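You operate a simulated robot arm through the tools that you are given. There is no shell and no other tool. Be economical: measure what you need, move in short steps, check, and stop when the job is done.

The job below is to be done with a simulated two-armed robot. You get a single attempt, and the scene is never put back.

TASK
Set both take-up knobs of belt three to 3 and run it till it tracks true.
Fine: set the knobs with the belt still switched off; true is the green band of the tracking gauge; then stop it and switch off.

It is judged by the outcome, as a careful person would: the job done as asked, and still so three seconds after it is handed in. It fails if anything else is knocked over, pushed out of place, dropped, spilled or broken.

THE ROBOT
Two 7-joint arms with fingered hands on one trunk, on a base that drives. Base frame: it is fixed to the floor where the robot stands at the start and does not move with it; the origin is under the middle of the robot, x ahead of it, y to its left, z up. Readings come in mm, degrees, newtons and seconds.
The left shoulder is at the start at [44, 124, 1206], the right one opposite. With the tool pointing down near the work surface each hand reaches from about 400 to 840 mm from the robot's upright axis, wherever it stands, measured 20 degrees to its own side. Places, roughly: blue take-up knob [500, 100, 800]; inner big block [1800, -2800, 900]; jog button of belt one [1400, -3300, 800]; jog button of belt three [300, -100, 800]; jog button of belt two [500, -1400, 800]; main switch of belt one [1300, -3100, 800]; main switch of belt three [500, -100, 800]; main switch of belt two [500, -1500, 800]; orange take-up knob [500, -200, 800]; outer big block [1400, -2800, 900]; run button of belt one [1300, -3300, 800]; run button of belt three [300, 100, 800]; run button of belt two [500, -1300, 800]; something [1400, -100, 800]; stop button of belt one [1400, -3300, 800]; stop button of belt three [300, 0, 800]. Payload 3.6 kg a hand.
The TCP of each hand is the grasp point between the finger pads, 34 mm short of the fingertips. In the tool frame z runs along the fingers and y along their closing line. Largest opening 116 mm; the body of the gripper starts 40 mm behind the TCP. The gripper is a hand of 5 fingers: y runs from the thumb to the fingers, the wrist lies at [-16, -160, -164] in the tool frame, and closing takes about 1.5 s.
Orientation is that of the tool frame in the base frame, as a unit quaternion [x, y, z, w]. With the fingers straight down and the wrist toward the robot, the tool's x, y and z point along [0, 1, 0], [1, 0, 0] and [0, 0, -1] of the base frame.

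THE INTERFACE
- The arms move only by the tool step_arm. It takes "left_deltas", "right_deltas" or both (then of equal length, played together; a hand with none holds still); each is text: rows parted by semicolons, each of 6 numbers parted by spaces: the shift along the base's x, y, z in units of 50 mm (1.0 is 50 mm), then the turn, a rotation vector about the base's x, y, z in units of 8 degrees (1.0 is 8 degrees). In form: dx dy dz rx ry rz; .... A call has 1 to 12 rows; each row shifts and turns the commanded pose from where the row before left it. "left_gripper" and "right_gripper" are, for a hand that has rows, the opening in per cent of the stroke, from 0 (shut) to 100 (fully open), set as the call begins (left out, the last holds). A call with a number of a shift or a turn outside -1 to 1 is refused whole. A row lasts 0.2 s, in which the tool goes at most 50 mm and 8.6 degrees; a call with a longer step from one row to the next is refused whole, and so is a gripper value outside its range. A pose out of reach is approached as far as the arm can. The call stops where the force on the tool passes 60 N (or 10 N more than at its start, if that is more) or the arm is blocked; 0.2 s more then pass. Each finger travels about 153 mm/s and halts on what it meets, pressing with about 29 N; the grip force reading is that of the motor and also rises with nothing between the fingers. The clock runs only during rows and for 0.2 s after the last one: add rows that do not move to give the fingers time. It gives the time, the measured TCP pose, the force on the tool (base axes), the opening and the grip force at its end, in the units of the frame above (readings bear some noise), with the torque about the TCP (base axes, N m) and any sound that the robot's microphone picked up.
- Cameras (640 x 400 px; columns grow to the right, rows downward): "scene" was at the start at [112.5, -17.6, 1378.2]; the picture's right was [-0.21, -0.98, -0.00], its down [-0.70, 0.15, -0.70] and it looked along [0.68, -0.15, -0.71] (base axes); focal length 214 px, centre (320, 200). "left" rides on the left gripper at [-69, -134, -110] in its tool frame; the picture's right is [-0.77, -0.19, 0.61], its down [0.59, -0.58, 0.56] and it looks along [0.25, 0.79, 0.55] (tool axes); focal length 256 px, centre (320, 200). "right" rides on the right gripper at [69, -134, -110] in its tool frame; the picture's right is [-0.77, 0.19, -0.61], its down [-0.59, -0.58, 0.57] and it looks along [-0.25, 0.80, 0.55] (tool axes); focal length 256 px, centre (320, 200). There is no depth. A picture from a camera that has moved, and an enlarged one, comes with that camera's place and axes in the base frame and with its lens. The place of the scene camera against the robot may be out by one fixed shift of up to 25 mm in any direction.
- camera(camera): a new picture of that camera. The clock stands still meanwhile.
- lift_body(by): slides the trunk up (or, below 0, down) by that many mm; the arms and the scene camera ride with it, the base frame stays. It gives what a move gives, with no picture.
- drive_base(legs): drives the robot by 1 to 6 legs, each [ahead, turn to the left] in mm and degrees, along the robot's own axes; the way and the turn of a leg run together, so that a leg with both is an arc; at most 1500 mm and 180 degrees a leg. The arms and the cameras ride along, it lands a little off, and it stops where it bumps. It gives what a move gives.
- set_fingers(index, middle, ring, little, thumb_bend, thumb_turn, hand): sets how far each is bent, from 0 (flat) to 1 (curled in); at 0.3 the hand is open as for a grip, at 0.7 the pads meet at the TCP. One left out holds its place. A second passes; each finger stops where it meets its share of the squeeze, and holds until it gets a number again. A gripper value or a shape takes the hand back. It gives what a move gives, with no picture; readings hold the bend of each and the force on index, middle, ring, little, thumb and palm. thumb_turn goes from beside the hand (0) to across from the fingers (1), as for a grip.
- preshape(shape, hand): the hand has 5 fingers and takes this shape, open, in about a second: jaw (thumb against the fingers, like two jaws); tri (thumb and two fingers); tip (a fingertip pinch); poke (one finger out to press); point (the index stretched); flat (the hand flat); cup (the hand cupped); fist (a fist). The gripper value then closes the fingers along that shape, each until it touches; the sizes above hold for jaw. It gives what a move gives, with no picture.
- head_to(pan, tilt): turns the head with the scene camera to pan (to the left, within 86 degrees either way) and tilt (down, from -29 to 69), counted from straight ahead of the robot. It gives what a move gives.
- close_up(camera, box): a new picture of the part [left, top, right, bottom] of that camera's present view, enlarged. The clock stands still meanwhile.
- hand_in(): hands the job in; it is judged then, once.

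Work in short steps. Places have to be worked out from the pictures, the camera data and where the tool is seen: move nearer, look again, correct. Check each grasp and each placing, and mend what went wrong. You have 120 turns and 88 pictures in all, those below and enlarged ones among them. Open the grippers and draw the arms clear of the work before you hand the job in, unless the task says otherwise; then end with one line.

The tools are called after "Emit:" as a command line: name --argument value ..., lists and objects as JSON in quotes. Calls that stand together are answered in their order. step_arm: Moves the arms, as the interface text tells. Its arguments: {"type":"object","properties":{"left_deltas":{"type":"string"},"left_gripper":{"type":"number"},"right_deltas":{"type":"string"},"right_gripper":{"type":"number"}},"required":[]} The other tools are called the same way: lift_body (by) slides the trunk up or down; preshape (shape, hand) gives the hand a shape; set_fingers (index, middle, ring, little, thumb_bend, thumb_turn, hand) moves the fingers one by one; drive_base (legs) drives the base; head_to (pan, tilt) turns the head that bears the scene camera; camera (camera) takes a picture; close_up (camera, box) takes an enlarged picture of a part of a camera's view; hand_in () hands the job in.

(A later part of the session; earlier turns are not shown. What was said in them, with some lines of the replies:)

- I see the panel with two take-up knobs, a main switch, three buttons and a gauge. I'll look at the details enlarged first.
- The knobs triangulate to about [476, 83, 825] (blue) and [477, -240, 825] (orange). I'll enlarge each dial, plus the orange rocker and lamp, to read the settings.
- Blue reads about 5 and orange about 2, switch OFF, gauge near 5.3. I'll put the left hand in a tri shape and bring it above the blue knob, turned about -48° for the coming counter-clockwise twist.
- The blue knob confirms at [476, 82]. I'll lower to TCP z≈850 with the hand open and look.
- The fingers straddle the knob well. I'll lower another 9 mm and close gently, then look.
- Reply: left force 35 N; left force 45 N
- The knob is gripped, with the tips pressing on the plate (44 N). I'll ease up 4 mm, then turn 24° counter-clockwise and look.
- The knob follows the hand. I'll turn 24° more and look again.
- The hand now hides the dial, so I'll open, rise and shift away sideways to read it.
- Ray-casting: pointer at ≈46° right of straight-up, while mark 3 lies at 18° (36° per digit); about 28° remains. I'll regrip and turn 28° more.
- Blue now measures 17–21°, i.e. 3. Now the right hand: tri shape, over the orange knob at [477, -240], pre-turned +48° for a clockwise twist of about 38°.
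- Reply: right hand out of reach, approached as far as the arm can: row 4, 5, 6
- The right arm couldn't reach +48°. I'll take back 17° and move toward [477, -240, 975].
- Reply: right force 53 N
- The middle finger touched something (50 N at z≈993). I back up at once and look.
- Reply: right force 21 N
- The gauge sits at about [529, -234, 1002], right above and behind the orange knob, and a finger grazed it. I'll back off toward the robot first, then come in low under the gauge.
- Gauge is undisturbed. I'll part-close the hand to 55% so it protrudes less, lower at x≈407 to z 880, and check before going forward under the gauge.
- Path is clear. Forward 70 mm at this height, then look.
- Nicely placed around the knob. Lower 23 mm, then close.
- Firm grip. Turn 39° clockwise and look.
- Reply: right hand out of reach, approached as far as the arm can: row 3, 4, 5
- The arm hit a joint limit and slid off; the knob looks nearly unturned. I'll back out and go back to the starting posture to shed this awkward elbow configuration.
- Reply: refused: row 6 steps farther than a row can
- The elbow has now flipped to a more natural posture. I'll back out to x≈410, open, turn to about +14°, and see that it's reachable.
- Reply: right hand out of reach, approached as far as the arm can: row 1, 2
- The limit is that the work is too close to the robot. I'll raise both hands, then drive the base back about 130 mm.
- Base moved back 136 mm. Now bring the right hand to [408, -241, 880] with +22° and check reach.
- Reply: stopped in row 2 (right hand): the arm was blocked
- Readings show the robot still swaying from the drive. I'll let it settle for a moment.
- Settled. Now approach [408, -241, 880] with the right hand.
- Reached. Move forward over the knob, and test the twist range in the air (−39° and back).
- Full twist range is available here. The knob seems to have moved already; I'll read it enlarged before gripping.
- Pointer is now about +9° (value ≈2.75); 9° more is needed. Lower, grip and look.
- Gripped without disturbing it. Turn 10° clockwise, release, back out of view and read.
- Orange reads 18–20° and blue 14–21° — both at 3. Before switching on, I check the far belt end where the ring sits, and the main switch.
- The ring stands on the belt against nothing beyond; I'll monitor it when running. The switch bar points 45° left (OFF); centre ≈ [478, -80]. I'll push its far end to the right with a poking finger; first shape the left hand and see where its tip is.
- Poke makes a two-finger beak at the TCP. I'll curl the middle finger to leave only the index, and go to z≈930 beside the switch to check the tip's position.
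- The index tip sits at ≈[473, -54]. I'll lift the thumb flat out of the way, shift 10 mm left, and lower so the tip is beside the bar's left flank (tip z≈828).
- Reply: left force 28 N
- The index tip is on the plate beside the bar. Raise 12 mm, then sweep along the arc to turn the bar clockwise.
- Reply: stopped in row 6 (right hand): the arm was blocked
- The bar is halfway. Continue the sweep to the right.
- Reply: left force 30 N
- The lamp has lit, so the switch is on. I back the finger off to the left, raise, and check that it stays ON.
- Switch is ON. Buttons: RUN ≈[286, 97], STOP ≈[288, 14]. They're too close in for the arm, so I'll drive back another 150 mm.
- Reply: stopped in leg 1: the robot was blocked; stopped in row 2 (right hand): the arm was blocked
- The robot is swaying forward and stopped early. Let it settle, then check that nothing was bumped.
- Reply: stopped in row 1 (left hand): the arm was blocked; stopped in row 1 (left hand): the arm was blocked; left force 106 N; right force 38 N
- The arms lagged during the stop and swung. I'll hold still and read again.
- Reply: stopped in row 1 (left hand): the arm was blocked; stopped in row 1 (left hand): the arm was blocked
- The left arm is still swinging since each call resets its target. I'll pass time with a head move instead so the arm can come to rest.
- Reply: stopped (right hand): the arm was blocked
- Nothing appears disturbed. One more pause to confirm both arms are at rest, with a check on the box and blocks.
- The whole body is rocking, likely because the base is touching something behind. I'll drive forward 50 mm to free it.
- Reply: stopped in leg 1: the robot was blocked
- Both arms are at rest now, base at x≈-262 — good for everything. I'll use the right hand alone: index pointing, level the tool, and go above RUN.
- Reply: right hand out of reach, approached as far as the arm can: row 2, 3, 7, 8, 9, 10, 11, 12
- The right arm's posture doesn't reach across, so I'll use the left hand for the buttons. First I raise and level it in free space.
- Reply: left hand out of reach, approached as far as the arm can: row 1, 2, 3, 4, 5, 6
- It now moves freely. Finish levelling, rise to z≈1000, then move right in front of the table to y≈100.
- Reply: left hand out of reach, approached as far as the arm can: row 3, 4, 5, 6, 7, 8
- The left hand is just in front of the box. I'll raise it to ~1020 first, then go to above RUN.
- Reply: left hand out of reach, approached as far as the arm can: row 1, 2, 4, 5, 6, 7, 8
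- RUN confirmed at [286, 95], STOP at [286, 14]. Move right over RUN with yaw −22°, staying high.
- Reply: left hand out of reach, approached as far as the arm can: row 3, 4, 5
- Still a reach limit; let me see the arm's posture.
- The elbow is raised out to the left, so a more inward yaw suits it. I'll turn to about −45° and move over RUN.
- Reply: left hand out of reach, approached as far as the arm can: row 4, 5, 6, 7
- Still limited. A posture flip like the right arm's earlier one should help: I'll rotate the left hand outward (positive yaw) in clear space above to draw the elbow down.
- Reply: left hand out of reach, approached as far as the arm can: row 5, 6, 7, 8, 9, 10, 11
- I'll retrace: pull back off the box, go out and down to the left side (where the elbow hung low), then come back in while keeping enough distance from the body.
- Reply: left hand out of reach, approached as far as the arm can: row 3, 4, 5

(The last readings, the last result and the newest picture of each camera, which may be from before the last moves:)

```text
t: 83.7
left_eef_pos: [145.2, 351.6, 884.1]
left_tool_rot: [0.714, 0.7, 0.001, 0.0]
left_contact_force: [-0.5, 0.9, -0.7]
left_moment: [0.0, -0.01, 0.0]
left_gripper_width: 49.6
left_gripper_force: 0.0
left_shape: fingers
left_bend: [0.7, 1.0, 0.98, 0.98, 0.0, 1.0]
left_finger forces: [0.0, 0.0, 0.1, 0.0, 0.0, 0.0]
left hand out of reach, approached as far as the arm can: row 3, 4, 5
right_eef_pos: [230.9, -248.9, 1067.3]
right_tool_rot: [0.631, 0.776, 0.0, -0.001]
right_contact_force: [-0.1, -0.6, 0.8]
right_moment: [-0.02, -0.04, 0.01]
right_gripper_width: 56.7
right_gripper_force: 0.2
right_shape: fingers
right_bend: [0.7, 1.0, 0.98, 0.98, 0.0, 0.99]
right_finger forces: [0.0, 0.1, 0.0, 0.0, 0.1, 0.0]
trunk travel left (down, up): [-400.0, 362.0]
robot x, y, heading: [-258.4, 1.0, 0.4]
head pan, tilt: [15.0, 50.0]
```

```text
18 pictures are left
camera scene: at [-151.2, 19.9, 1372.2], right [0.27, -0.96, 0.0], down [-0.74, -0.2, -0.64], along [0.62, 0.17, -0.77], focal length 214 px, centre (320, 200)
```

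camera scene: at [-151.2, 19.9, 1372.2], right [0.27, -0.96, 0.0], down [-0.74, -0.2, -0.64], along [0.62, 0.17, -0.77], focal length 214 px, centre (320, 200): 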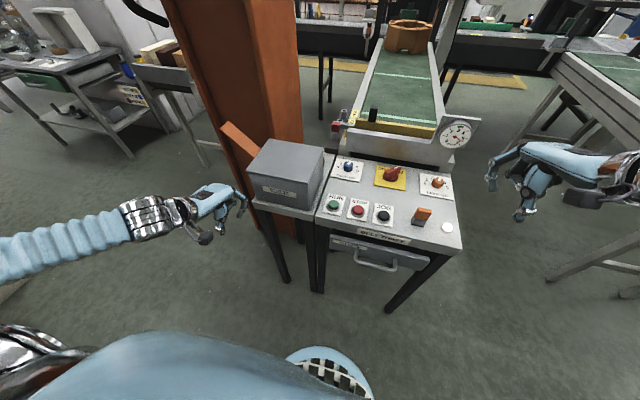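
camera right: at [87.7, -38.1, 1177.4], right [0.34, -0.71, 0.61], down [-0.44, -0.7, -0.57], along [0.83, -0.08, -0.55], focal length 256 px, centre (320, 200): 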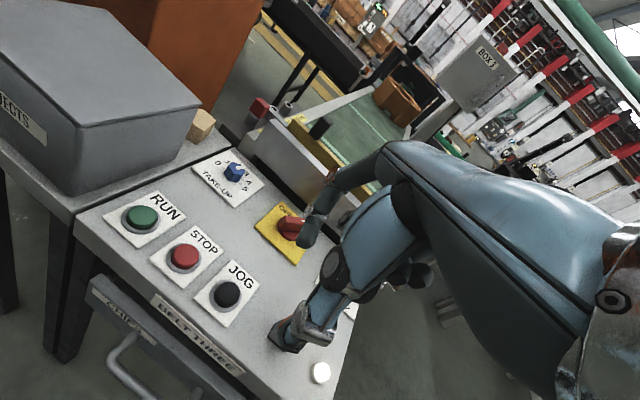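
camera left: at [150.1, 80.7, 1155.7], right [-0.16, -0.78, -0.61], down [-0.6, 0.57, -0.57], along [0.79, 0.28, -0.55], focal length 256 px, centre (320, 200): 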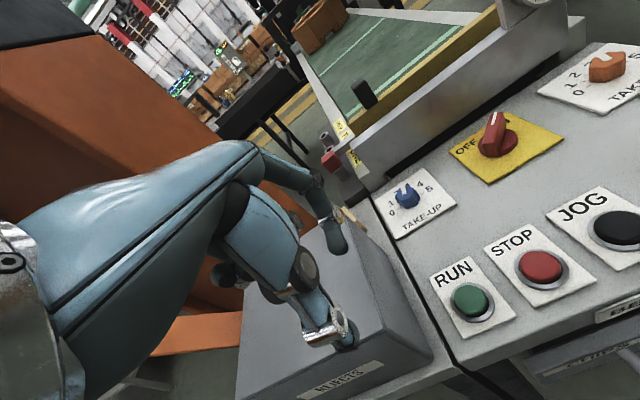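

Elbow is now level at the left. Rotating the hand outward (+40°) here should bring the elbow in toward the body.

Emit:
step_arm --left_deltas "0 0 0 0 0 1;0 0 0 0 0 1;0 0 0 0 0 1;0 0 0 0 0 1;0 0 0 0 0 1;-0.2 -0.2 0 0 0 0;0 -0.5 0 0 0 0;0 -0.5 0 0 0 0;0 0 0 0 0 0"

Emit:
camera --camera "scene"

```text
t: 85.7
left_eef_pos: [134.9, 292.8, 882.8]
left_tool_rot: [0.43, 0.903, 0.001, 0.001]
left_contact_force: [-0.6, 0.6, -0.4]
left_moment: [0.0, -0.01, 0.01]
left_gripper_width: 49.6
left_gripper_force: 0.1
left_shape: fingers
left_bend: [0.7, 1.0, 0.98, 0.98, 0.0, 1.0]
left_finger forces: [0.0, 0.1, 0.0, 0.1, 0.0, 0.0]
right_eef_pos: [231.7, -250.0, 1067.0]
right_tool_rot: [0.63, 0.776, 0.0, 0.0]
right_contact_force: [0.2, -0.9, -0.2]
right_moment: [0.03, 0.01, -0.02]
right_gripper_width: 56.7
right_gripper_force: 0.0
right_shape: fingers
right_bend: [0.7, 1.0, 0.98, 0.98, 0.0, 0.99]
right_finger forces: [0.1, 0.0, 0.0, 0.1, 0.0, 0.1]
trunk travel left (down, up): [-400.0, 362.0]
robot x, y, heading: [-259.0, -2.2, 0.5]
head pan, tilt: [15.0, 50.0]
```

```text
17 pictures are left
camera scene: at [-151.2, 20.1, 1372.2], right [0.27, -0.96, 0.0], down [-0.74, -0.2, -0.64], along [0.62, 0.17, -0.77], focal length 214 px, centre (320, 200)
```

scene: 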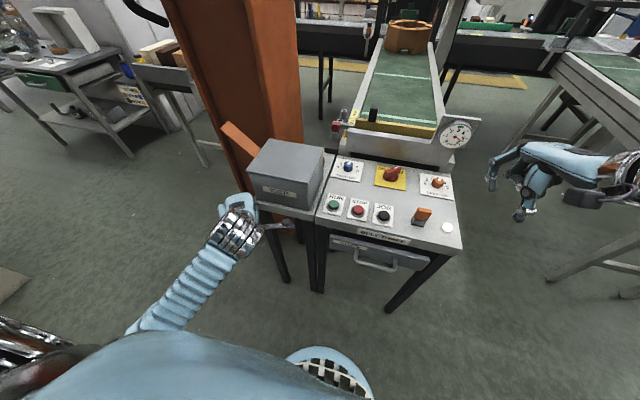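

The elbow is low and close now. I'll rise to z≈1000 and move right along the table front, easing the yaw back to about +12°.

Emit:
step_arm --left_deltas "0 0 0.7 0 0 0;0 0 0.7 0 0 0;0 -0.2 0.7 0 0 0;0.2 -0.6 0.2 0 0 -0.5;0.3 -0.6 0 0 0 -0.7;0.4 -0.6 0 0 0 -0.7;0.5 -0.6 0 0 0 -0.7;0.5 -0.6 0 0 0 -0.7;0.5 -0.5 0 0 0 -0.7;0.5 -0.1 0 0 0 -0.7;0 0 0 0 0 0"

```text
t: 88.1
left_eef_pos: [301.4, 106.0, 984.2]
left_tool_rot: [0.699, 0.715, 0.0, 0.001]
left_contact_force: [1.1, -0.7, -1.1]
left_moment: [0.04, -0.03, -0.02]
left_gripper_width: 49.7
left_gripper_force: 0.0
left_shape: fingers
left_bend: [0.7, 1.0, 0.98, 0.98, 0.0, 1.0]
left_finger forces: [0.0, 0.0, 0.1, 0.1, 0.1, 0.1]
left hand out of reach, approached as far as the arm can: row 2, 3
right_eef_pos: [232.2, -250.3, 1066.2]
right_tool_rot: [0.63, 0.777, 0.001, 0.0]
right_contact_force: [-0.4, -0.2, -0.1]
right_moment: [0.02, 0.0, -0.02]
right_gripper_width: 57.0
right_gripper_force: 0.1
right_shape: fingers
right_bend: [0.7, 1.0, 0.98, 0.98, 0.0, 0.99]
right_finger forces: [0.2, 0.0, 0.1, 0.1, 0.0, 0.0]
trunk travel left (down, up): [-400.0, 362.0]
robot x, y, heading: [-255.6, -0.3, 0.5]
head pan, tilt: [15.0, 50.0]
```

It reached [301, 106, 984]. Align over RUN and lower to z 915, then check the tip.

Emit:
step_arm --left_deltas "-0.3 -0.06 -0.6 0 0 0;0 0 -0.78 0 0 0;0 0 0 0 0 0"

Emit:
camera --camera "left"

```text
t: 88.9
left_eef_pos: [285.0, 103.7, 913.2]
left_tool_rot: [0.699, 0.715, 0.001, 0.001]
left_contact_force: [-0.5, 0.6, 0.1]
left_moment: [-0.02, -0.01, -0.02]
left_gripper_width: 49.4
left_gripper_force: 0.1
left_shape: fingers
left_bend: [0.7, 1.0, 0.98, 0.98, 0.0, 1.0]
left_finger forces: [0.0, 0.1, 0.0, 0.0, 0.0, 0.0]
right_eef_pos: [231.4, -250.4, 1067.3]
right_tool_rot: [0.631, 0.776, 0.0, -0.001]
right_contact_force: [0.3, 0.6, -0.1]
right_moment: [0.01, -0.02, 0.02]
right_gripper_width: 56.8
right_gripper_force: 0.1
right_shape: fingers
right_bend: [0.7, 1.0, 0.98, 0.98, 0.0, 0.99]
right_finger forces: [0.0, 0.0, 0.1, 0.0, 0.1, 0.0]
trunk travel left (down, up): [-400.0, 362.0]
robot x, y, heading: [-260.9, -2.2, 0.3]
head pan, tilt: [15.0, 50.0]
```

```text
16 pictures are left
camera left: at [153.3, 30.6, 1023.2], right [-0.17, -0.77, -0.61], down [-0.59, 0.57, -0.57], along [0.79, 0.27, -0.55], focal length 256 px, centre (320, 200)
```

left: 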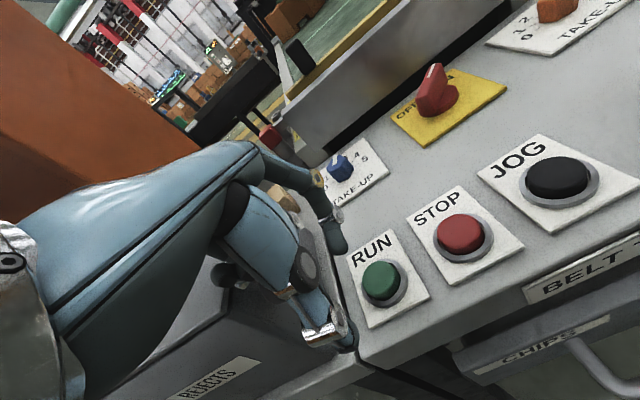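

I need to pin down the fingertip's true position; an enlarged scene view from another angle.

Emit:
close_up --camera "scene" --box '[290, 140, 410, 230]'

```text
4.44 times, centred on (350, 185) of scene
camera zoom: at [-151.3, 19.5, 1372.2], right [0.27, -0.96, 0.0], down [-0.74, -0.2, -0.64], along [0.62, 0.17, -0.77], focal length 953 px, centre (187, 267)
```

zoom: 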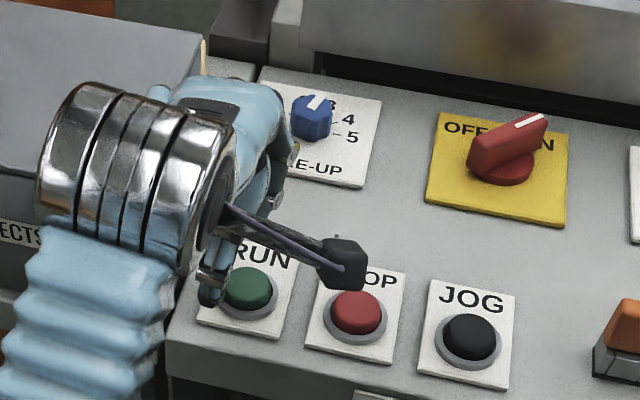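

The tip is hidden. I'll nudge 5 mm back and descend gently by force, to learn at which height the index touches.

Emit:
step_arm --left_deltas "-0.1 -0.06 -0.4 0 0 0;0 0 -0.3 0 0 0;0 0 0 0 0 0"

Emit:
camera --camera "left"

```text
t: 89.7
left_eef_pos: [282.0, 99.6, 879.5]
left_tool_rot: [0.699, 0.716, 0.0, 0.0]
left_contact_force: [-0.1, -0.5, 0.2]
left_moment: [0.0, 0.02, 0.01]
left_gripper_width: 49.4
left_gripper_force: 0.0
left_shape: fingers
left_bend: [0.7, 1.0, 0.98, 0.98, 0.0, 1.0]
left_finger forces: [0.1, 0.1, 0.0, 0.0, 0.0, 0.1]
right_eef_pos: [232.0, -250.2, 1067.8]
right_tool_rot: [0.63, 0.777, -0.001, 0.0]
right_contact_force: [1.4, 0.2, 0.5]
right_moment: [-0.01, -0.01, -0.01]
right_gripper_width: 56.8
right_gripper_force: 0.1
right_shape: fingers
right_bend: [0.7, 1.0, 0.98, 0.98, 0.0, 0.99]
right_finger forces: [0.1, 0.1, 0.1, 0.0, 0.0, 0.0]
trunk travel left (down, up): [-400.0, 362.0]
robot x, y, heading: [-255.8, -2.6, 0.6]
head pan, tilt: [15.0, 50.0]
```

```text
14 pictures are left
camera left: at [148.5, 27.4, 988.8], right [-0.17, -0.77, -0.61], down [-0.59, 0.58, -0.57], along [0.79, 0.27, -0.55], focal length 256 px, centre (320, 200)
```

left: 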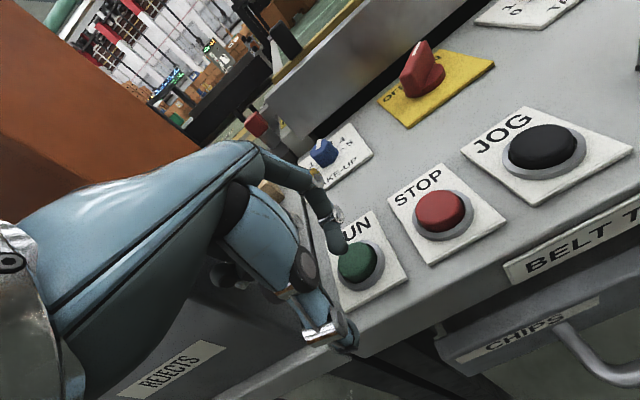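

The tip is converging on the green button. Press down.

Emit:
step_arm --left_deltas "0 0 -0.3 0 0 0;0 0 -0.15 0 0 0;0 0 -0.1 0 0 0"

```text
t: 90.5
left_eef_pos: [281.9, 98.7, 852.5]
left_tool_rot: [0.699, 0.715, 0.001, 0.002]
left_contact_force: [1.0, 0.8, 3.5]
left_moment: [0.01, -0.05, -0.01]
left_gripper_width: 49.1
left_gripper_force: 1.2
left_shape: fingers
left_bend: [0.7, 1.0, 0.98, 0.98, 0.0, 1.0]
left_finger forces: [2.9, 0.0, 0.0, 0.0, 0.0, 0.1]
right_eef_pos: [230.9, -250.1, 1067.3]
right_tool_rot: [0.629, 0.777, 0.0, 0.0]
right_contact_force: [0.4, 1.1, 0.9]
right_moment: [-0.02, 0.02, -0.01]
right_gripper_width: 56.7
right_gripper_force: 0.0
right_shape: fingers
right_bend: [0.7, 1.0, 0.98, 0.98, 0.0, 0.99]
right_finger forces: [0.1, 0.0, 0.0, 0.0, 0.0, 0.0]
trunk travel left (down, up): [-400.0, 362.0]
robot x, y, heading: [-258.1, 2.0, 0.6]
head pan, tilt: [15.0, 50.0]
heard: click
```

A click — pressed. Raise and move over STOP (81 mm right), then look at gauge and ring.

Emit:
step_arm --left_deltas "0 0 0.6 0 0 0;0 -0.8 0 0 0 0;0 -0.8 0 0 0 0"

Emit:
close_up --camera "scene" --box '[330, 10, 490, 160]'

```text
t: 91.5
left_eef_pos: [285.8, 62.7, 871.2]
left_tool_rot: [0.69, 0.722, 0.041, -0.031]
left_contact_force: [0.2, -0.2, -0.4]
left_moment: [-0.01, -0.03, 0.02]
left_gripper_width: 49.4
left_gripper_force: 0.1
left_shape: fingers
left_bend: [0.7, 1.0, 0.98, 0.98, 0.0, 1.0]
left_finger forces: [0.1, 0.0, 0.0, 0.0, 0.0, 0.0]
right_eef_pos: [231.5, -250.1, 1067.7]
right_tool_rot: [0.631, 0.776, 0.001, 0.0]
right_contact_force: [0.2, 0.3, 0.8]
right_moment: [-0.01, -0.01, 0.01]
right_gripper_width: 56.4
right_gripper_force: 0.0
right_shape: fingers
right_bend: [0.7, 1.0, 0.98, 0.98, 0.0, 0.99]
right_finger forces: [0.0, 0.0, 0.0, 0.0, 0.0, 0.0]
trunk travel left (down, up): [-400.0, 362.0]
robot x, y, heading: [-259.7, 0.5, 0.5]
head pan, tilt: [15.0, 50.0]
stopped in row 3 (left hand): the arm was blocked; the commanded pose is now the measured one
```

```text
2.67 times, centred on (410, 85) of scene
camera zoom: at [-151.1, 19.6, 1372.2], right [0.27, -0.96, 0.0], down [-0.74, -0.2, -0.64], along [0.62, 0.17, -0.77], focal length 572 px, centre (80, 507)
```

zoom: 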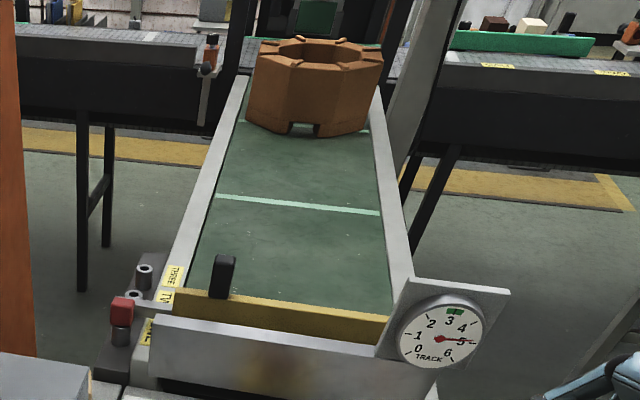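

The belt runs and the needle is falling (≈4.9). Continue toward STOP, raising slightly.

Emit:
step_arm --left_deltas "0 -0.4 0.2 0.2 0.3 0;0 -0.4 0 0.2 0.3 0"

Emit:
close_up --camera "scene" --box '[310, 10, 490, 240]'

```text
t: 92.3
left_eef_pos: [291.7, 53.9, 876.2]
left_tool_rot: [0.68, 0.724, 0.057, -0.101]
left_contact_force: [-0.6, -0.2, 0.4]
left_moment: [-0.01, -0.02, -0.04]
left_gripper_width: 49.7
left_gripper_force: 0.0
left_shape: fingers
left_bend: [0.7, 1.0, 0.98, 0.98, 0.0, 1.0]
left_finger forces: [0.0, 0.0, 0.0, 0.0, 0.0, 0.0]
right_eef_pos: [231.5, -248.6, 1067.9]
right_tool_rot: [0.63, 0.776, 0.0, 0.0]
right_contact_force: [-0.1, 0.9, -0.3]
right_moment: [0.0, 0.03, -0.01]
right_gripper_width: 56.9
right_gripper_force: 0.3
right_shape: fingers
right_bend: [0.7, 1.0, 0.98, 0.98, 0.0, 0.99]
right_finger forces: [0.0, 0.0, 0.0, 0.0, 0.0, 0.0]
trunk travel left (down, up): [-400.0, 362.0]
robot x, y, heading: [-258.3, -2.0, 0.8]
head pan, tilt: [15.0, 50.0]
stopped in row 2 (left hand): the arm was blocked; the commanded pose is now the measured one
```

```text
1.74 times, centred on (400, 125) of scene
camera zoom: at [-151.1, 19.8, 1372.2], right [0.27, -0.96, 0.0], down [-0.74, -0.2, -0.64], along [0.62, 0.17, -0.77], focal length 373 px, centre (181, 330)
```

zoom: 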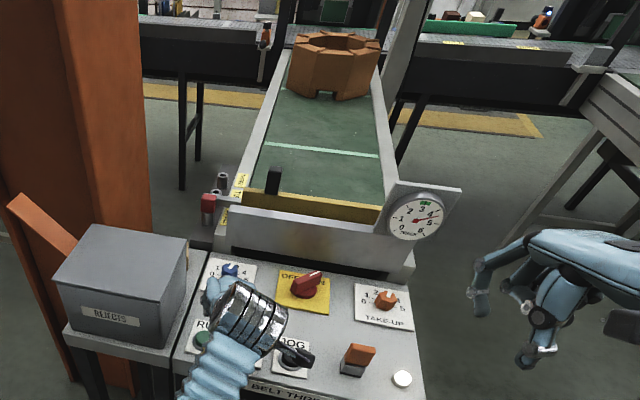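

Needle ≈4.4 and falling; the ring is stable. The arm is blocked by its tucked elbow, so I turn yaw negative while levelling, lifting a little.

Emit:
step_arm --left_deltas "0 0 0.3 -0.5 -0.16 -0.7;0 0 0.2 -0.5 -0.16 -0.7;0 -0.2 0 -0.5 -0.16 -0.7;0 -0.2 0 0 0 -0.8;0 0 0 0 0 0"

Emit:
close_up --camera "scene" --box '[310, 10, 490, 240]'

```text
t: 93.5
left_eef_pos: [292.2, 31.4, 900.3]
left_tool_rot: [0.817, 0.576, 0.016, 0.005]
left_contact_force: [-0.4, -0.6, -0.6]
left_moment: [0.03, 0.0, -0.01]
left_gripper_width: 49.3
left_gripper_force: 0.1
left_shape: fingers
left_bend: [0.7, 1.0, 0.98, 0.98, 0.0, 1.0]
left_finger forces: [0.0, 0.1, 0.1, 0.0, 0.0, 0.0]
right_eef_pos: [231.7, -249.0, 1067.1]
right_tool_rot: [0.63, 0.777, 0.0, -0.001]
right_contact_force: [0.8, 0.8, -0.6]
right_moment: [-0.02, 0.02, -0.01]
right_gripper_width: 56.7
right_gripper_force: 0.1
right_shape: fingers
right_bend: [0.7, 1.0, 0.98, 0.98, 0.0, 0.99]
right_finger forces: [0.0, 0.0, 0.0, 0.0, 0.0, 0.0]
trunk travel left (down, up): [-400.0, 362.0]
robot x, y, heading: [-257.2, 3.8, 0.4]
head pan, tilt: [15.0, 50.0]
```

```text
1.74 times, centred on (400, 125) of scene
camera zoom: at [-151.2, 19.5, 1372.2], right [0.27, -0.96, 0.0], down [-0.74, -0.2, -0.64], along [0.62, 0.17, -0.77], focal length 373 px, centre (181, 330)
```

zoom: 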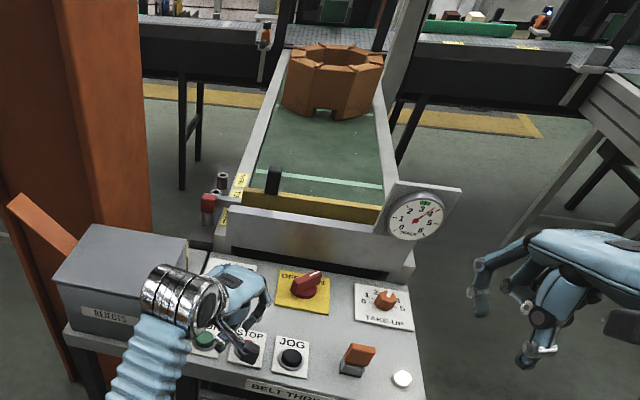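

Needle ≈3.8 and still falling; the ring rides slowly toward the yellow bar. Position over STOP just above contact height.

Emit:
step_arm --left_deltas "-0.14 -0.2 -0.25 0 0 0;0 0 -0.2 0 0 0"

Emit:
close_up --camera "scene" --box '[310, 10, 490, 240]'

```text
t: 94.1
left_eef_pos: [283.6, 21.7, 878.3]
left_tool_rot: [0.817, 0.576, 0.016, 0.005]
left_contact_force: [0.4, -0.1, 0.8]
left_moment: [0.03, 0.0, -0.06]
left_gripper_width: 49.5
left_gripper_force: 0.0
left_shape: fingers
left_bend: [0.7, 1.0, 0.98, 0.98, 0.0, 1.0]
left_finger forces: [0.1, 0.0, 0.0, 0.1, 0.1, 0.0]
right_eef_pos: [231.9, -249.7, 1067.5]
right_tool_rot: [0.63, 0.776, -0.001, 0.0]
right_contact_force: [-0.2, 0.3, 0.9]
right_moment: [0.0, -0.01, -0.01]
right_gripper_width: 56.9
right_gripper_force: 0.1
right_shape: fingers
right_bend: [0.7, 1.0, 0.98, 0.98, 0.0, 0.99]
right_finger forces: [0.0, 0.0, 0.0, 0.1, 0.0, 0.0]
trunk travel left (down, up): [-400.0, 362.0]
robot x, y, heading: [-257.5, -1.5, 1.0]
head pan, tilt: [15.0, 50.0]
```

```text
1.74 times, centred on (400, 125) of scene
camera zoom: at [-151.0, 19.9, 1372.2], right [0.27, -0.96, 0.0], down [-0.74, -0.2, -0.64], along [0.62, 0.17, -0.77], focal length 373 px, centre (181, 330)
```

zoom: 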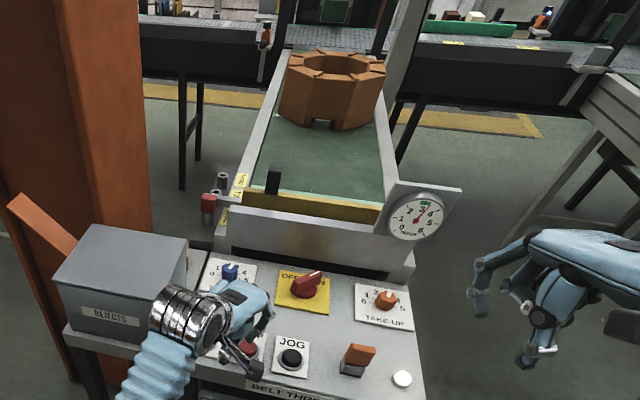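

Needle ≈3.3. Wait 0.4 s and enlarge the gauge.

Emit:
step_arm --left_deltas "0 0 -0.1 0 0 0"

Emit:
close_up --camera "scene" --box '[425, 110, 480, 152]'

```text
t: 94.5
left_eef_pos: [283.7, 21.9, 873.1]
left_tool_rot: [0.817, 0.576, 0.017, 0.005]
left_contact_force: [-0.2, 1.1, 0.1]
left_moment: [0.0, 0.01, 0.0]
left_gripper_width: 49.5
left_gripper_force: 0.1
left_shape: fingers
left_bend: [0.7, 1.0, 0.98, 0.98, 0.0, 1.0]
left_finger forces: [0.0, 0.0, 0.0, 0.0, 0.0, 0.0]
right_eef_pos: [231.6, -248.6, 1067.9]
right_tool_rot: [0.63, 0.777, 0.0, 0.001]
right_contact_force: [-0.1, 0.0, 0.2]
right_moment: [0.0, -0.03, -0.05]
right_gripper_width: 56.9
right_gripper_force: 0.0
right_shape: fingers
right_bend: [0.7, 1.0, 0.98, 0.98, 0.0, 0.99]
right_finger forces: [0.1, 0.1, 0.1, 0.1, 0.0, 0.0]
trunk travel left (down, up): [-400.0, 362.0]
robot x, y, heading: [-258.9, 1.1, 0.6]
head pan, tilt: [15.0, 50.0]
```

```text
9.52 times, centred on (452, 131) of scene
camera zoom: at [-151.1, 19.8, 1372.2], right [0.27, -0.96, 0.0], down [-0.74, -0.2, -0.64], along [0.62, 0.17, -0.77], focal length 2043 px, centre (-942, 857)
```

zoom: 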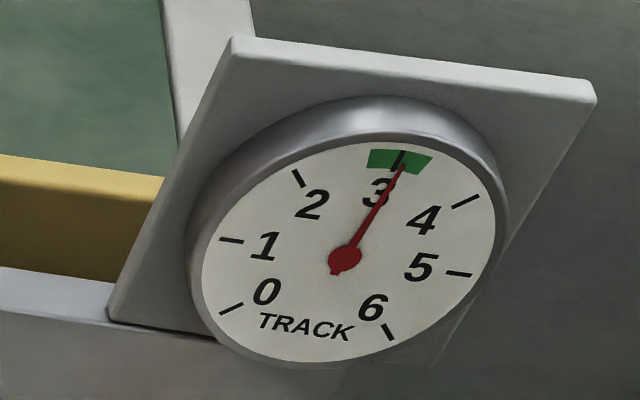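

The needle is at 3, centred in the green. Press STOP.

Emit:
step_arm --left_deltas "0 0 -0.2 0 0 0;0 0 -0.16 0 0 0;0 0 -0.12 0 0 0"

Emit:
close_up --camera "scene" --box '[310, 10, 490, 240]'

```text
t: 95.3
left_eef_pos: [284.8, 21.1, 850.0]
left_tool_rot: [0.817, 0.577, 0.019, 0.007]
left_contact_force: [2.4, -1.1, 6.6]
left_moment: [-0.07, -0.04, 0.01]
left_gripper_width: 48.9
left_gripper_force: 3.1
left_shape: fingers
left_bend: [0.7, 1.0, 0.98, 0.98, 0.0, 1.0]
left_finger forces: [6.3, 0.0, 0.0, 0.0, 0.1, 0.1]
right_eef_pos: [230.9, -249.0, 1067.7]
right_tool_rot: [0.63, 0.777, 0.001, 0.0]
right_contact_force: [0.4, -0.7, -0.8]
right_moment: [-0.02, -0.02, 0.03]
right_gripper_width: 57.1
right_gripper_force: 0.1
right_shape: fingers
right_bend: [0.7, 1.0, 0.98, 0.98, 0.0, 0.99]
right_finger forces: [0.0, 0.0, 0.1, 0.0, 0.0, 0.0]
trunk travel left (down, up): [-400.0, 362.0]
robot x, y, heading: [-255.5, -1.5, 0.4]
head pan, tilt: [15.0, 50.0]
heard: click
```

```text
1.74 times, centred on (400, 125) of scene
camera zoom: at [-151.5, 19.5, 1372.4], right [0.27, -0.96, 0.0], down [-0.74, -0.2, -0.64], along [0.62, 0.17, -0.77], focal length 373 px, centre (181, 330)
```

zoom: 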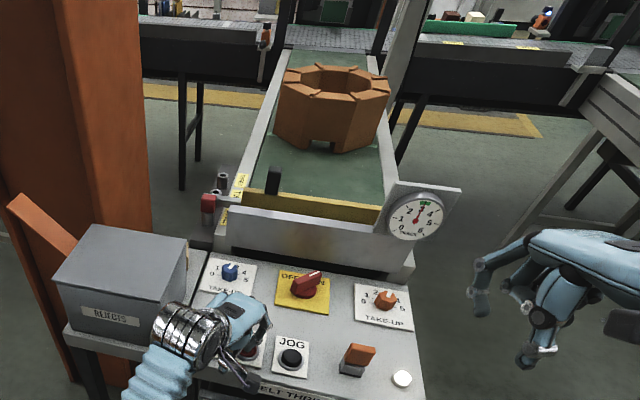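

STOP clicked, needle at 3. Now back to the switch: raise, and go to the left of the bar's near end (tip target [477, -46]), to push it counter-clockwise to OFF.

Emit:
step_arm --left_deltas "0 0 0.6 0 0 0;0 0 0.7 0 0 0;0.76 -0.24 0 0 0 0;0.76 -0.24 0 0 0 0;0.76 -0.24 0 0 0 0;0.76 -0.24 0 0 0 0;0.76 -0.2 0 0 0 0;0 0 0 0 0 0"

Emit:
camera --camera "left"

```text
t: 97.1
left_eef_pos: [472.9, -36.9, 915.7]
left_tool_rot: [0.817, 0.576, 0.018, 0.006]
left_contact_force: [0.6, 0.2, 1.1]
left_moment: [0.0, -0.01, -0.03]
left_gripper_width: 49.3
left_gripper_force: 0.1
left_shape: fingers
left_bend: [0.7, 1.0, 0.98, 0.98, 0.0, 1.0]
left_finger forces: [0.0, 0.0, 0.0, 0.1, 0.0, 0.0]
right_eef_pos: [231.5, -250.0, 1067.6]
right_tool_rot: [0.63, 0.776, 0.0, 0.0]
right_contact_force: [-0.3, 0.8, -0.6]
right_moment: [-0.04, -0.01, 0.01]
right_gripper_width: 56.9
right_gripper_force: 0.1
right_shape: fingers
right_bend: [0.7, 1.0, 0.98, 0.98, 0.0, 0.99]
right_finger forces: [0.0, 0.0, 0.0, 0.1, 0.1, 0.0]
trunk travel left (down, up): [-400.0, 362.0]
robot x, y, heading: [-262.2, -0.0, 0.1]
head pan, tilt: [15.0, 50.0]
```

```text
7 pictures are left
camera left: at [320.8, -57.7, 1018.8], right [-0.41, -0.66, -0.63], down [-0.33, 0.75, -0.57], along [0.85, -0.03, -0.52], focal length 256 px, centre (320, 200)
```

left: 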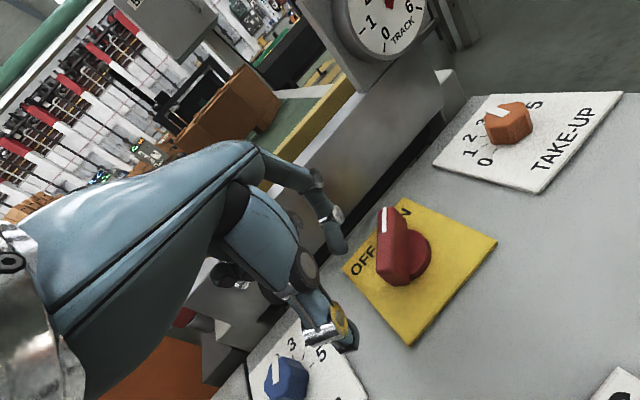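

Lined up left of the bar. Lower to 875 and sweep the near end to the right.

Emit:
step_arm --left_deltas "0 0 -0.42 0 0 0;0 0 -0.4 0 0 0;-0.13 -0.12 0 0 0 0;-0.13 -0.12 0 0 0 0;-0.12 -0.12 0 0 0 0;-0.06 -0.14 0 0 0 0;-0.05 -0.14 0 0 0 0;-0.03 -0.14 0 0 0 0;0 -0.1 0 0 0 0;0 0 0 0 0 0"

Emit:
camera --camera "left"

```text
t: 99.3
left_eef_pos: [446.7, -78.7, 874.6]
left_tool_rot: [0.816, 0.578, 0.018, 0.006]
left_contact_force: [-1.4, 3.3, 6.7]
left_moment: [0.01, 0.0, 0.04]
left_gripper_width: 46.1
left_gripper_force: 3.4
left_shape: fingers
left_bend: [0.7, 1.0, 0.98, 0.98, 0.0, 1.0]
left_finger forces: [6.8, 0.1, 0.0, 0.1, 0.0, 0.0]
right_eef_pos: [230.2, -248.2, 1068.6]
right_tool_rot: [0.63, 0.777, 0.001, 0.001]
right_contact_force: [0.3, -0.4, 0.0]
right_moment: [0.01, 0.01, 0.01]
right_gripper_width: 56.9
right_gripper_force: 0.1
right_shape: fingers
right_bend: [0.7, 1.0, 0.98, 0.98, 0.0, 0.99]
right_finger forces: [0.0, 0.0, 0.0, 0.0, 0.1, 0.0]
trunk travel left (down, up): [-400.0, 362.0]
robot x, y, heading: [-259.3, -2.3, 0.6]
head pan, tilt: [15.0, 50.0]
```

```text
6 pictures are left
camera left: at [295.0, -100.1, 978.5], right [-0.41, -0.66, -0.63], down [-0.33, 0.75, -0.57], along [0.85, -0.03, -0.52], focal length 256 px, centre (320, 200)
```

left: 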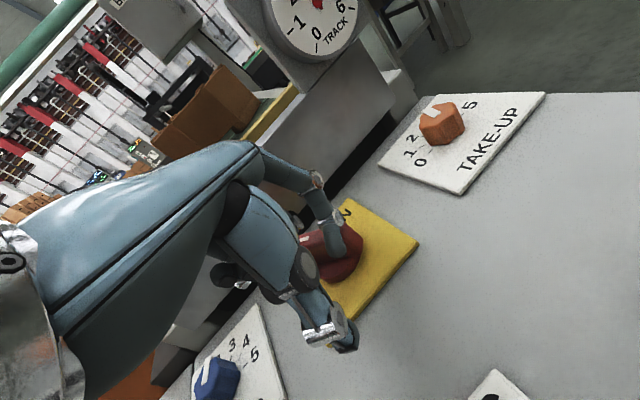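

The bar has swung left. Push a bit further along the arc and then check lamp and bar.

Emit:
step_arm --left_deltas "0.08 -0.12 0 0 0 0;0.1 -0.1 0 0 0 0;0 0 0 0 0 0"

Emit:
close_up --camera "scene" --box '[310, 100, 490, 240]'

```text
t: 100.1
left_eef_pos: [455.1, -89.0, 874.2]
left_tool_rot: [0.816, 0.577, 0.017, 0.006]
left_contact_force: [-7.8, 8.3, 7.8]
left_moment: [0.18, 0.25, -0.09]
left_gripper_width: 38.8
left_gripper_force: 8.0
left_shape: fingers
left_bend: [0.72, 1.0, 0.98, 0.98, 0.0, 1.0]
left_finger forces: [15.3, 0.0, 0.0, 0.0, 0.1, 0.1]
right_eef_pos: [229.8, -248.1, 1069.0]
right_tool_rot: [0.63, 0.777, 0.0, 0.001]
right_contact_force: [0.2, 0.2, 0.4]
right_moment: [0.01, -0.02, 0.03]
right_gripper_width: 56.7
right_gripper_force: 0.0
right_shape: fingers
right_bend: [0.7, 1.0, 0.98, 0.98, 0.0, 0.99]
right_finger forces: [0.0, 0.1, 0.1, 0.0, 0.0, 0.1]
trunk travel left (down, up): [-400.0, 362.0]
robot x, y, heading: [-259.9, 0.9, 0.5]
head pan, tilt: [15.0, 50.0]
```

```text
2.86 times, centred on (400, 170) of scene
camera zoom: at [-152.9, 21.0, 1372.3], right [0.27, -0.96, 0.0], down [-0.74, -0.21, -0.64], along [0.62, 0.17, -0.77], focal length 613 px, centre (91, 286)
```

zoom: 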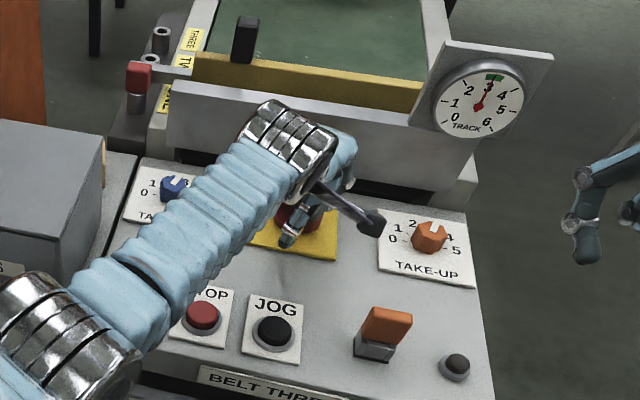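

The lamp is off and the gauge is still in the green. Back the finger off, raise and withdraw.

Emit:
step_arm --left_deltas "-0.15 0.2 0 0 0 0;-0.15 0.15 0.3 0 0 0;0 0 0.7 0 0 0;0 0 0.8 0 0 0;-0.5 0.1 0.4 0 0 0;-0.8 0.1 0.2 0 0 0;-0.8 0.1 0 0 0 0;-0.6 0.1 0 0 0 0;0 0 0 0 0 0"

Emit:
close_up --camera "scene" --box '[310, 130, 490, 250]'

```text
t: 102.1
left_eef_pos: [306.6, -53.6, 993.6]
left_tool_rot: [0.817, 0.576, 0.016, 0.006]
left_contact_force: [-0.1, 0.3, -0.3]
left_moment: [0.01, -0.01, -0.02]
left_gripper_width: 49.4
left_gripper_force: 0.0
left_shape: fingers
left_bend: [0.7, 1.0, 0.98, 0.98, 0.0, 1.0]
left_finger forces: [0.0, 0.1, 0.0, 0.0, 0.0, 0.0]
right_eef_pos: [231.9, -249.2, 1067.2]
right_tool_rot: [0.63, 0.777, 0.001, 0.0]
right_contact_force: [0.0, 0.0, -1.0]
right_moment: [-0.02, 0.0, 0.02]
right_gripper_width: 56.9
right_gripper_force: 0.1
right_shape: fingers
right_bend: [0.7, 1.0, 0.98, 0.98, 0.0, 0.99]
right_finger forces: [0.0, 0.0, 0.1, 0.1, 0.0, 0.0]
trunk travel left (down, up): [-400.0, 362.0]
robot x, y, heading: [-259.7, 0.4, 0.7]
head pan, tilt: [15.0, 50.0]
```

```text
3.33 times, centred on (400, 190) of scene
camera zoom: at [-150.7, 19.4, 1372.2], right [0.27, -0.96, 0.0], down [-0.74, -0.2, -0.64], along [0.62, 0.17, -0.77], focal length 715 px, centre (53, 233)
```

zoom: 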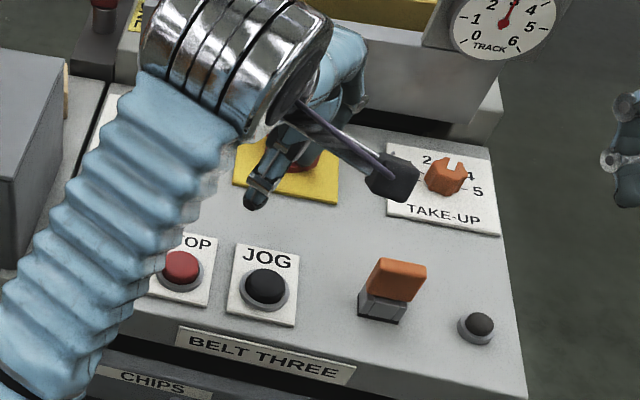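

Withdraw the left arm further back and left, clear of the panel, and open both hands.

Emit:
step_arm --left_deltas "-0.3 0.4 0.5 0 0 0;-0.3 0.5 0.5 0 0 0;-0.3 0.6 0.4 0 0 0;-0.2 0.7 0 0 0 0;-0.2 0.7 0 0 0 0;-0.2 0.7 0 0 0 0;0 0 0 0 0 0"

Emit:
head_to --pan -5 --tilt 45

Emit:
close_up --camera "scene" --box '[240, 30, 410, 260]'

```text
t: 103.7
left_eef_pos: [232.3, 127.9, 1063.3]
left_tool_rot: [0.817, 0.576, 0.016, 0.006]
left_contact_force: [0.6, -0.3, 0.6]
left_moment: [0.0, 0.01, -0.01]
left_gripper_width: 49.6
left_gripper_force: 0.0
left_shape: fingers
left_bend: [0.7, 1.0, 0.98, 0.98, 0.0, 1.0]
left_finger forces: [0.1, 0.1, 0.0, 0.1, 0.0, 0.1]
right_eef_pos: [230.7, -251.1, 1068.1]
right_tool_rot: [0.63, 0.776, -0.001, 0.0]
right_contact_force: [0.7, -0.4, 0.3]
right_moment: [0.03, 0.0, 0.02]
right_gripper_width: 56.9
right_gripper_force: 0.0
right_shape: fingers
right_bend: [0.7, 1.0, 0.98, 0.98, 0.0, 0.99]
right_finger forces: [0.0, 0.0, 0.0, 0.1, 0.0, 0.1]
trunk travel left (down, up): [-400.0, 362.0]
robot x, y, heading: [-259.3, -1.4, 0.5]
head pan, tilt: [15.0, 50.0]
```

```text
t: 104.5
left_eef_pos: [231.0, 128.2, 1063.3]
left_tool_rot: [0.817, 0.577, 0.017, 0.006]
left_contact_force: [0.4, 0.3, -0.6]
left_moment: [-0.01, 0.0, 0.05]
left_gripper_width: 49.3
left_gripper_force: 0.1
left_shape: fingers
left_bend: [0.7, 1.0, 0.98, 0.98, 0.0, 1.0]
left_finger forces: [0.0, 0.1, 0.0, 0.1, 0.1, 0.0]
right_eef_pos: [231.7, -249.3, 1067.4]
right_tool_rot: [0.629, 0.777, 0.0, 0.0]
right_contact_force: [0.5, 0.7, 0.4]
right_moment: [-0.03, 0.02, 0.0]
right_gripper_width: 56.8
right_gripper_force: 0.1
right_shape: fingers
right_bend: [0.7, 1.0, 0.98, 0.98, 0.0, 0.99]
right_finger forces: [0.2, 0.0, 0.0, 0.1, 0.0, 0.0]
trunk travel left (down, up): [-400.0, 362.0]
robot x, y, heading: [-258.9, -2.7, 0.3]
head pan, tilt: [-5.0, 45.0]
```

```text
1.74 times, centred on (325, 145) of scene
camera zoom: at [-144.2, -7.2, 1379.1], right [-0.08, -1.0, 0.0], down [-0.71, 0.06, -0.71], along [0.7, -0.06, -0.71], focal length 373 px, centre (311, 296)
```

zoom: 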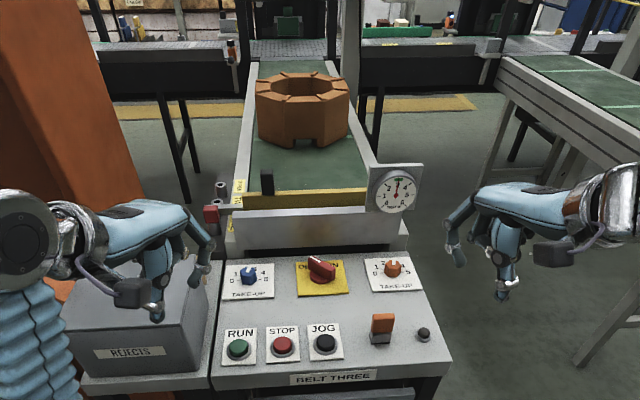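

Everything is clear: ring at rest on the belt, lamp off. One enlarged check of the knobs and switch.

Emit:
close_up --camera "scene" --box '[266, 176, 394, 206]'

Emit:
close_up --camera "scene" --box '[268, 174, 308, 204]'

```text
5.00 times, centred on (330, 191) of scene
camera zoom: at [-144.2, -7.2, 1379.1], right [-0.08, -1.0, 0.0], down [-0.71, 0.06, -0.71], along [0.7, -0.06, -0.71], focal length 1072 px, centre (270, 245)
```

zoom: 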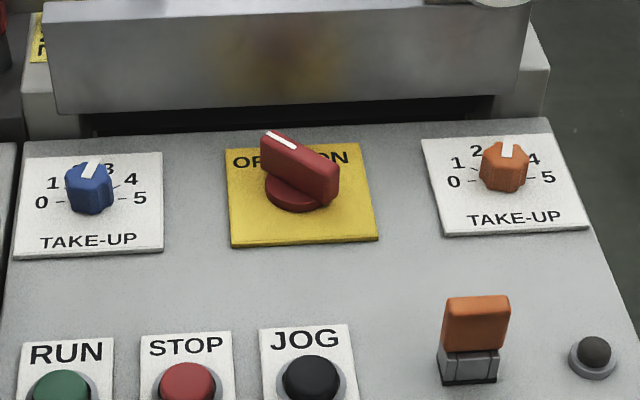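

```text
13.33 times, centred on (288, 189) of scene
camera zoom: at [-144.2, -7.2, 1379.1], right [-0.08, -1.0, 0.0], down [-0.71, 0.06, -0.71], along [0.7, -0.06, -0.71], focal length 2860 px, centre (747, 347)
```

zoom: 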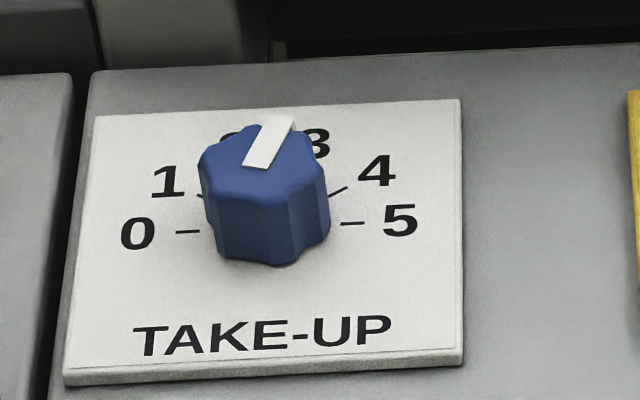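

Switch is at OFF, both knobs at 3, gauge green. Open both hands and hand in.

Emit:
preshape --hand "left" --shape "jaw"

Emit:
preshape --hand "right" --shape "jaw"

Emit:
hand_in

```text
t: 105.4
left_eef_pos: [232.0, 126.8, 1062.4]
left_tool_rot: [0.817, 0.576, 0.017, 0.005]
left_contact_force: [0.4, -0.1, -0.5]
left_moment: [0.01, 0.0, 0.01]
left_gripper_width: 116.0
left_gripper_force: 0.1
left_shape: jaw
left_bend: [0.3, 0.3, 0.3, 0.3, 0.3, 0.97]
left_finger forces: [0.0, 0.0, 0.0, 0.0, 0.1, 0.1]
right_eef_pos: [232.6, -248.4, 1067.8]
right_tool_rot: [0.63, 0.777, 0.0, -0.001]
right_contact_force: [0.2, -0.6, 0.1]
right_moment: [-0.04, 0.0, 0.0]
right_gripper_width: 56.9
right_gripper_force: 0.0
right_shape: fingers
right_bend: [0.7, 1.0, 0.98, 0.98, 0.0, 0.99]
right_finger forces: [0.1, 0.0, 0.0, 0.0, 0.0, 0.0]
trunk travel left (down, up): [-400.0, 362.0]
robot x, y, heading: [-261.8, -1.4, 0.7]
head pan, tilt: [-5.0, 45.0]
```

```text
t: 106.3
left_eef_pos: [232.2, 127.0, 1063.1]
left_tool_rot: [0.817, 0.576, 0.016, 0.006]
left_contact_force: [0.3, 0.6, 0.5]
left_moment: [0.02, -0.01, 0.02]
left_gripper_width: 115.8
left_gripper_force: 0.0
left_shape: jaw
left_bend: [0.3, 0.3, 0.3, 0.3, 0.3, 0.97]
left_finger forces: [0.1, 0.1, 0.0, 0.0, 0.1, 0.1]
right_eef_pos: [230.9, -249.8, 1068.0]
right_tool_rot: [0.63, 0.777, 0.0, 0.0]
right_contact_force: [0.2, 0.0, 0.5]
right_moment: [-0.01, -0.01, -0.01]
right_gripper_width: 115.9
right_gripper_force: 0.2
right_shape: jaw
right_bend: [0.3, 0.3, 0.3, 0.3, 0.3, 0.97]
right_finger forces: [0.0, 0.1, 0.0, 0.1, 0.0, 0.1]
trunk travel left (down, up): [-400.0, 362.0]
robot x, y, heading: [-258.6, -1.7, 0.5]
head pan, tilt: [-5.0, 45.0]
```

```text
The job is handed in.
```

Belt three is done: both take-up knobs were set to 3 with the switch off, it ran until the gauge needle sat in the green at 3, and it is now stopped and switched off; the ring on the belt rode partway toward the yellow bar during the run.
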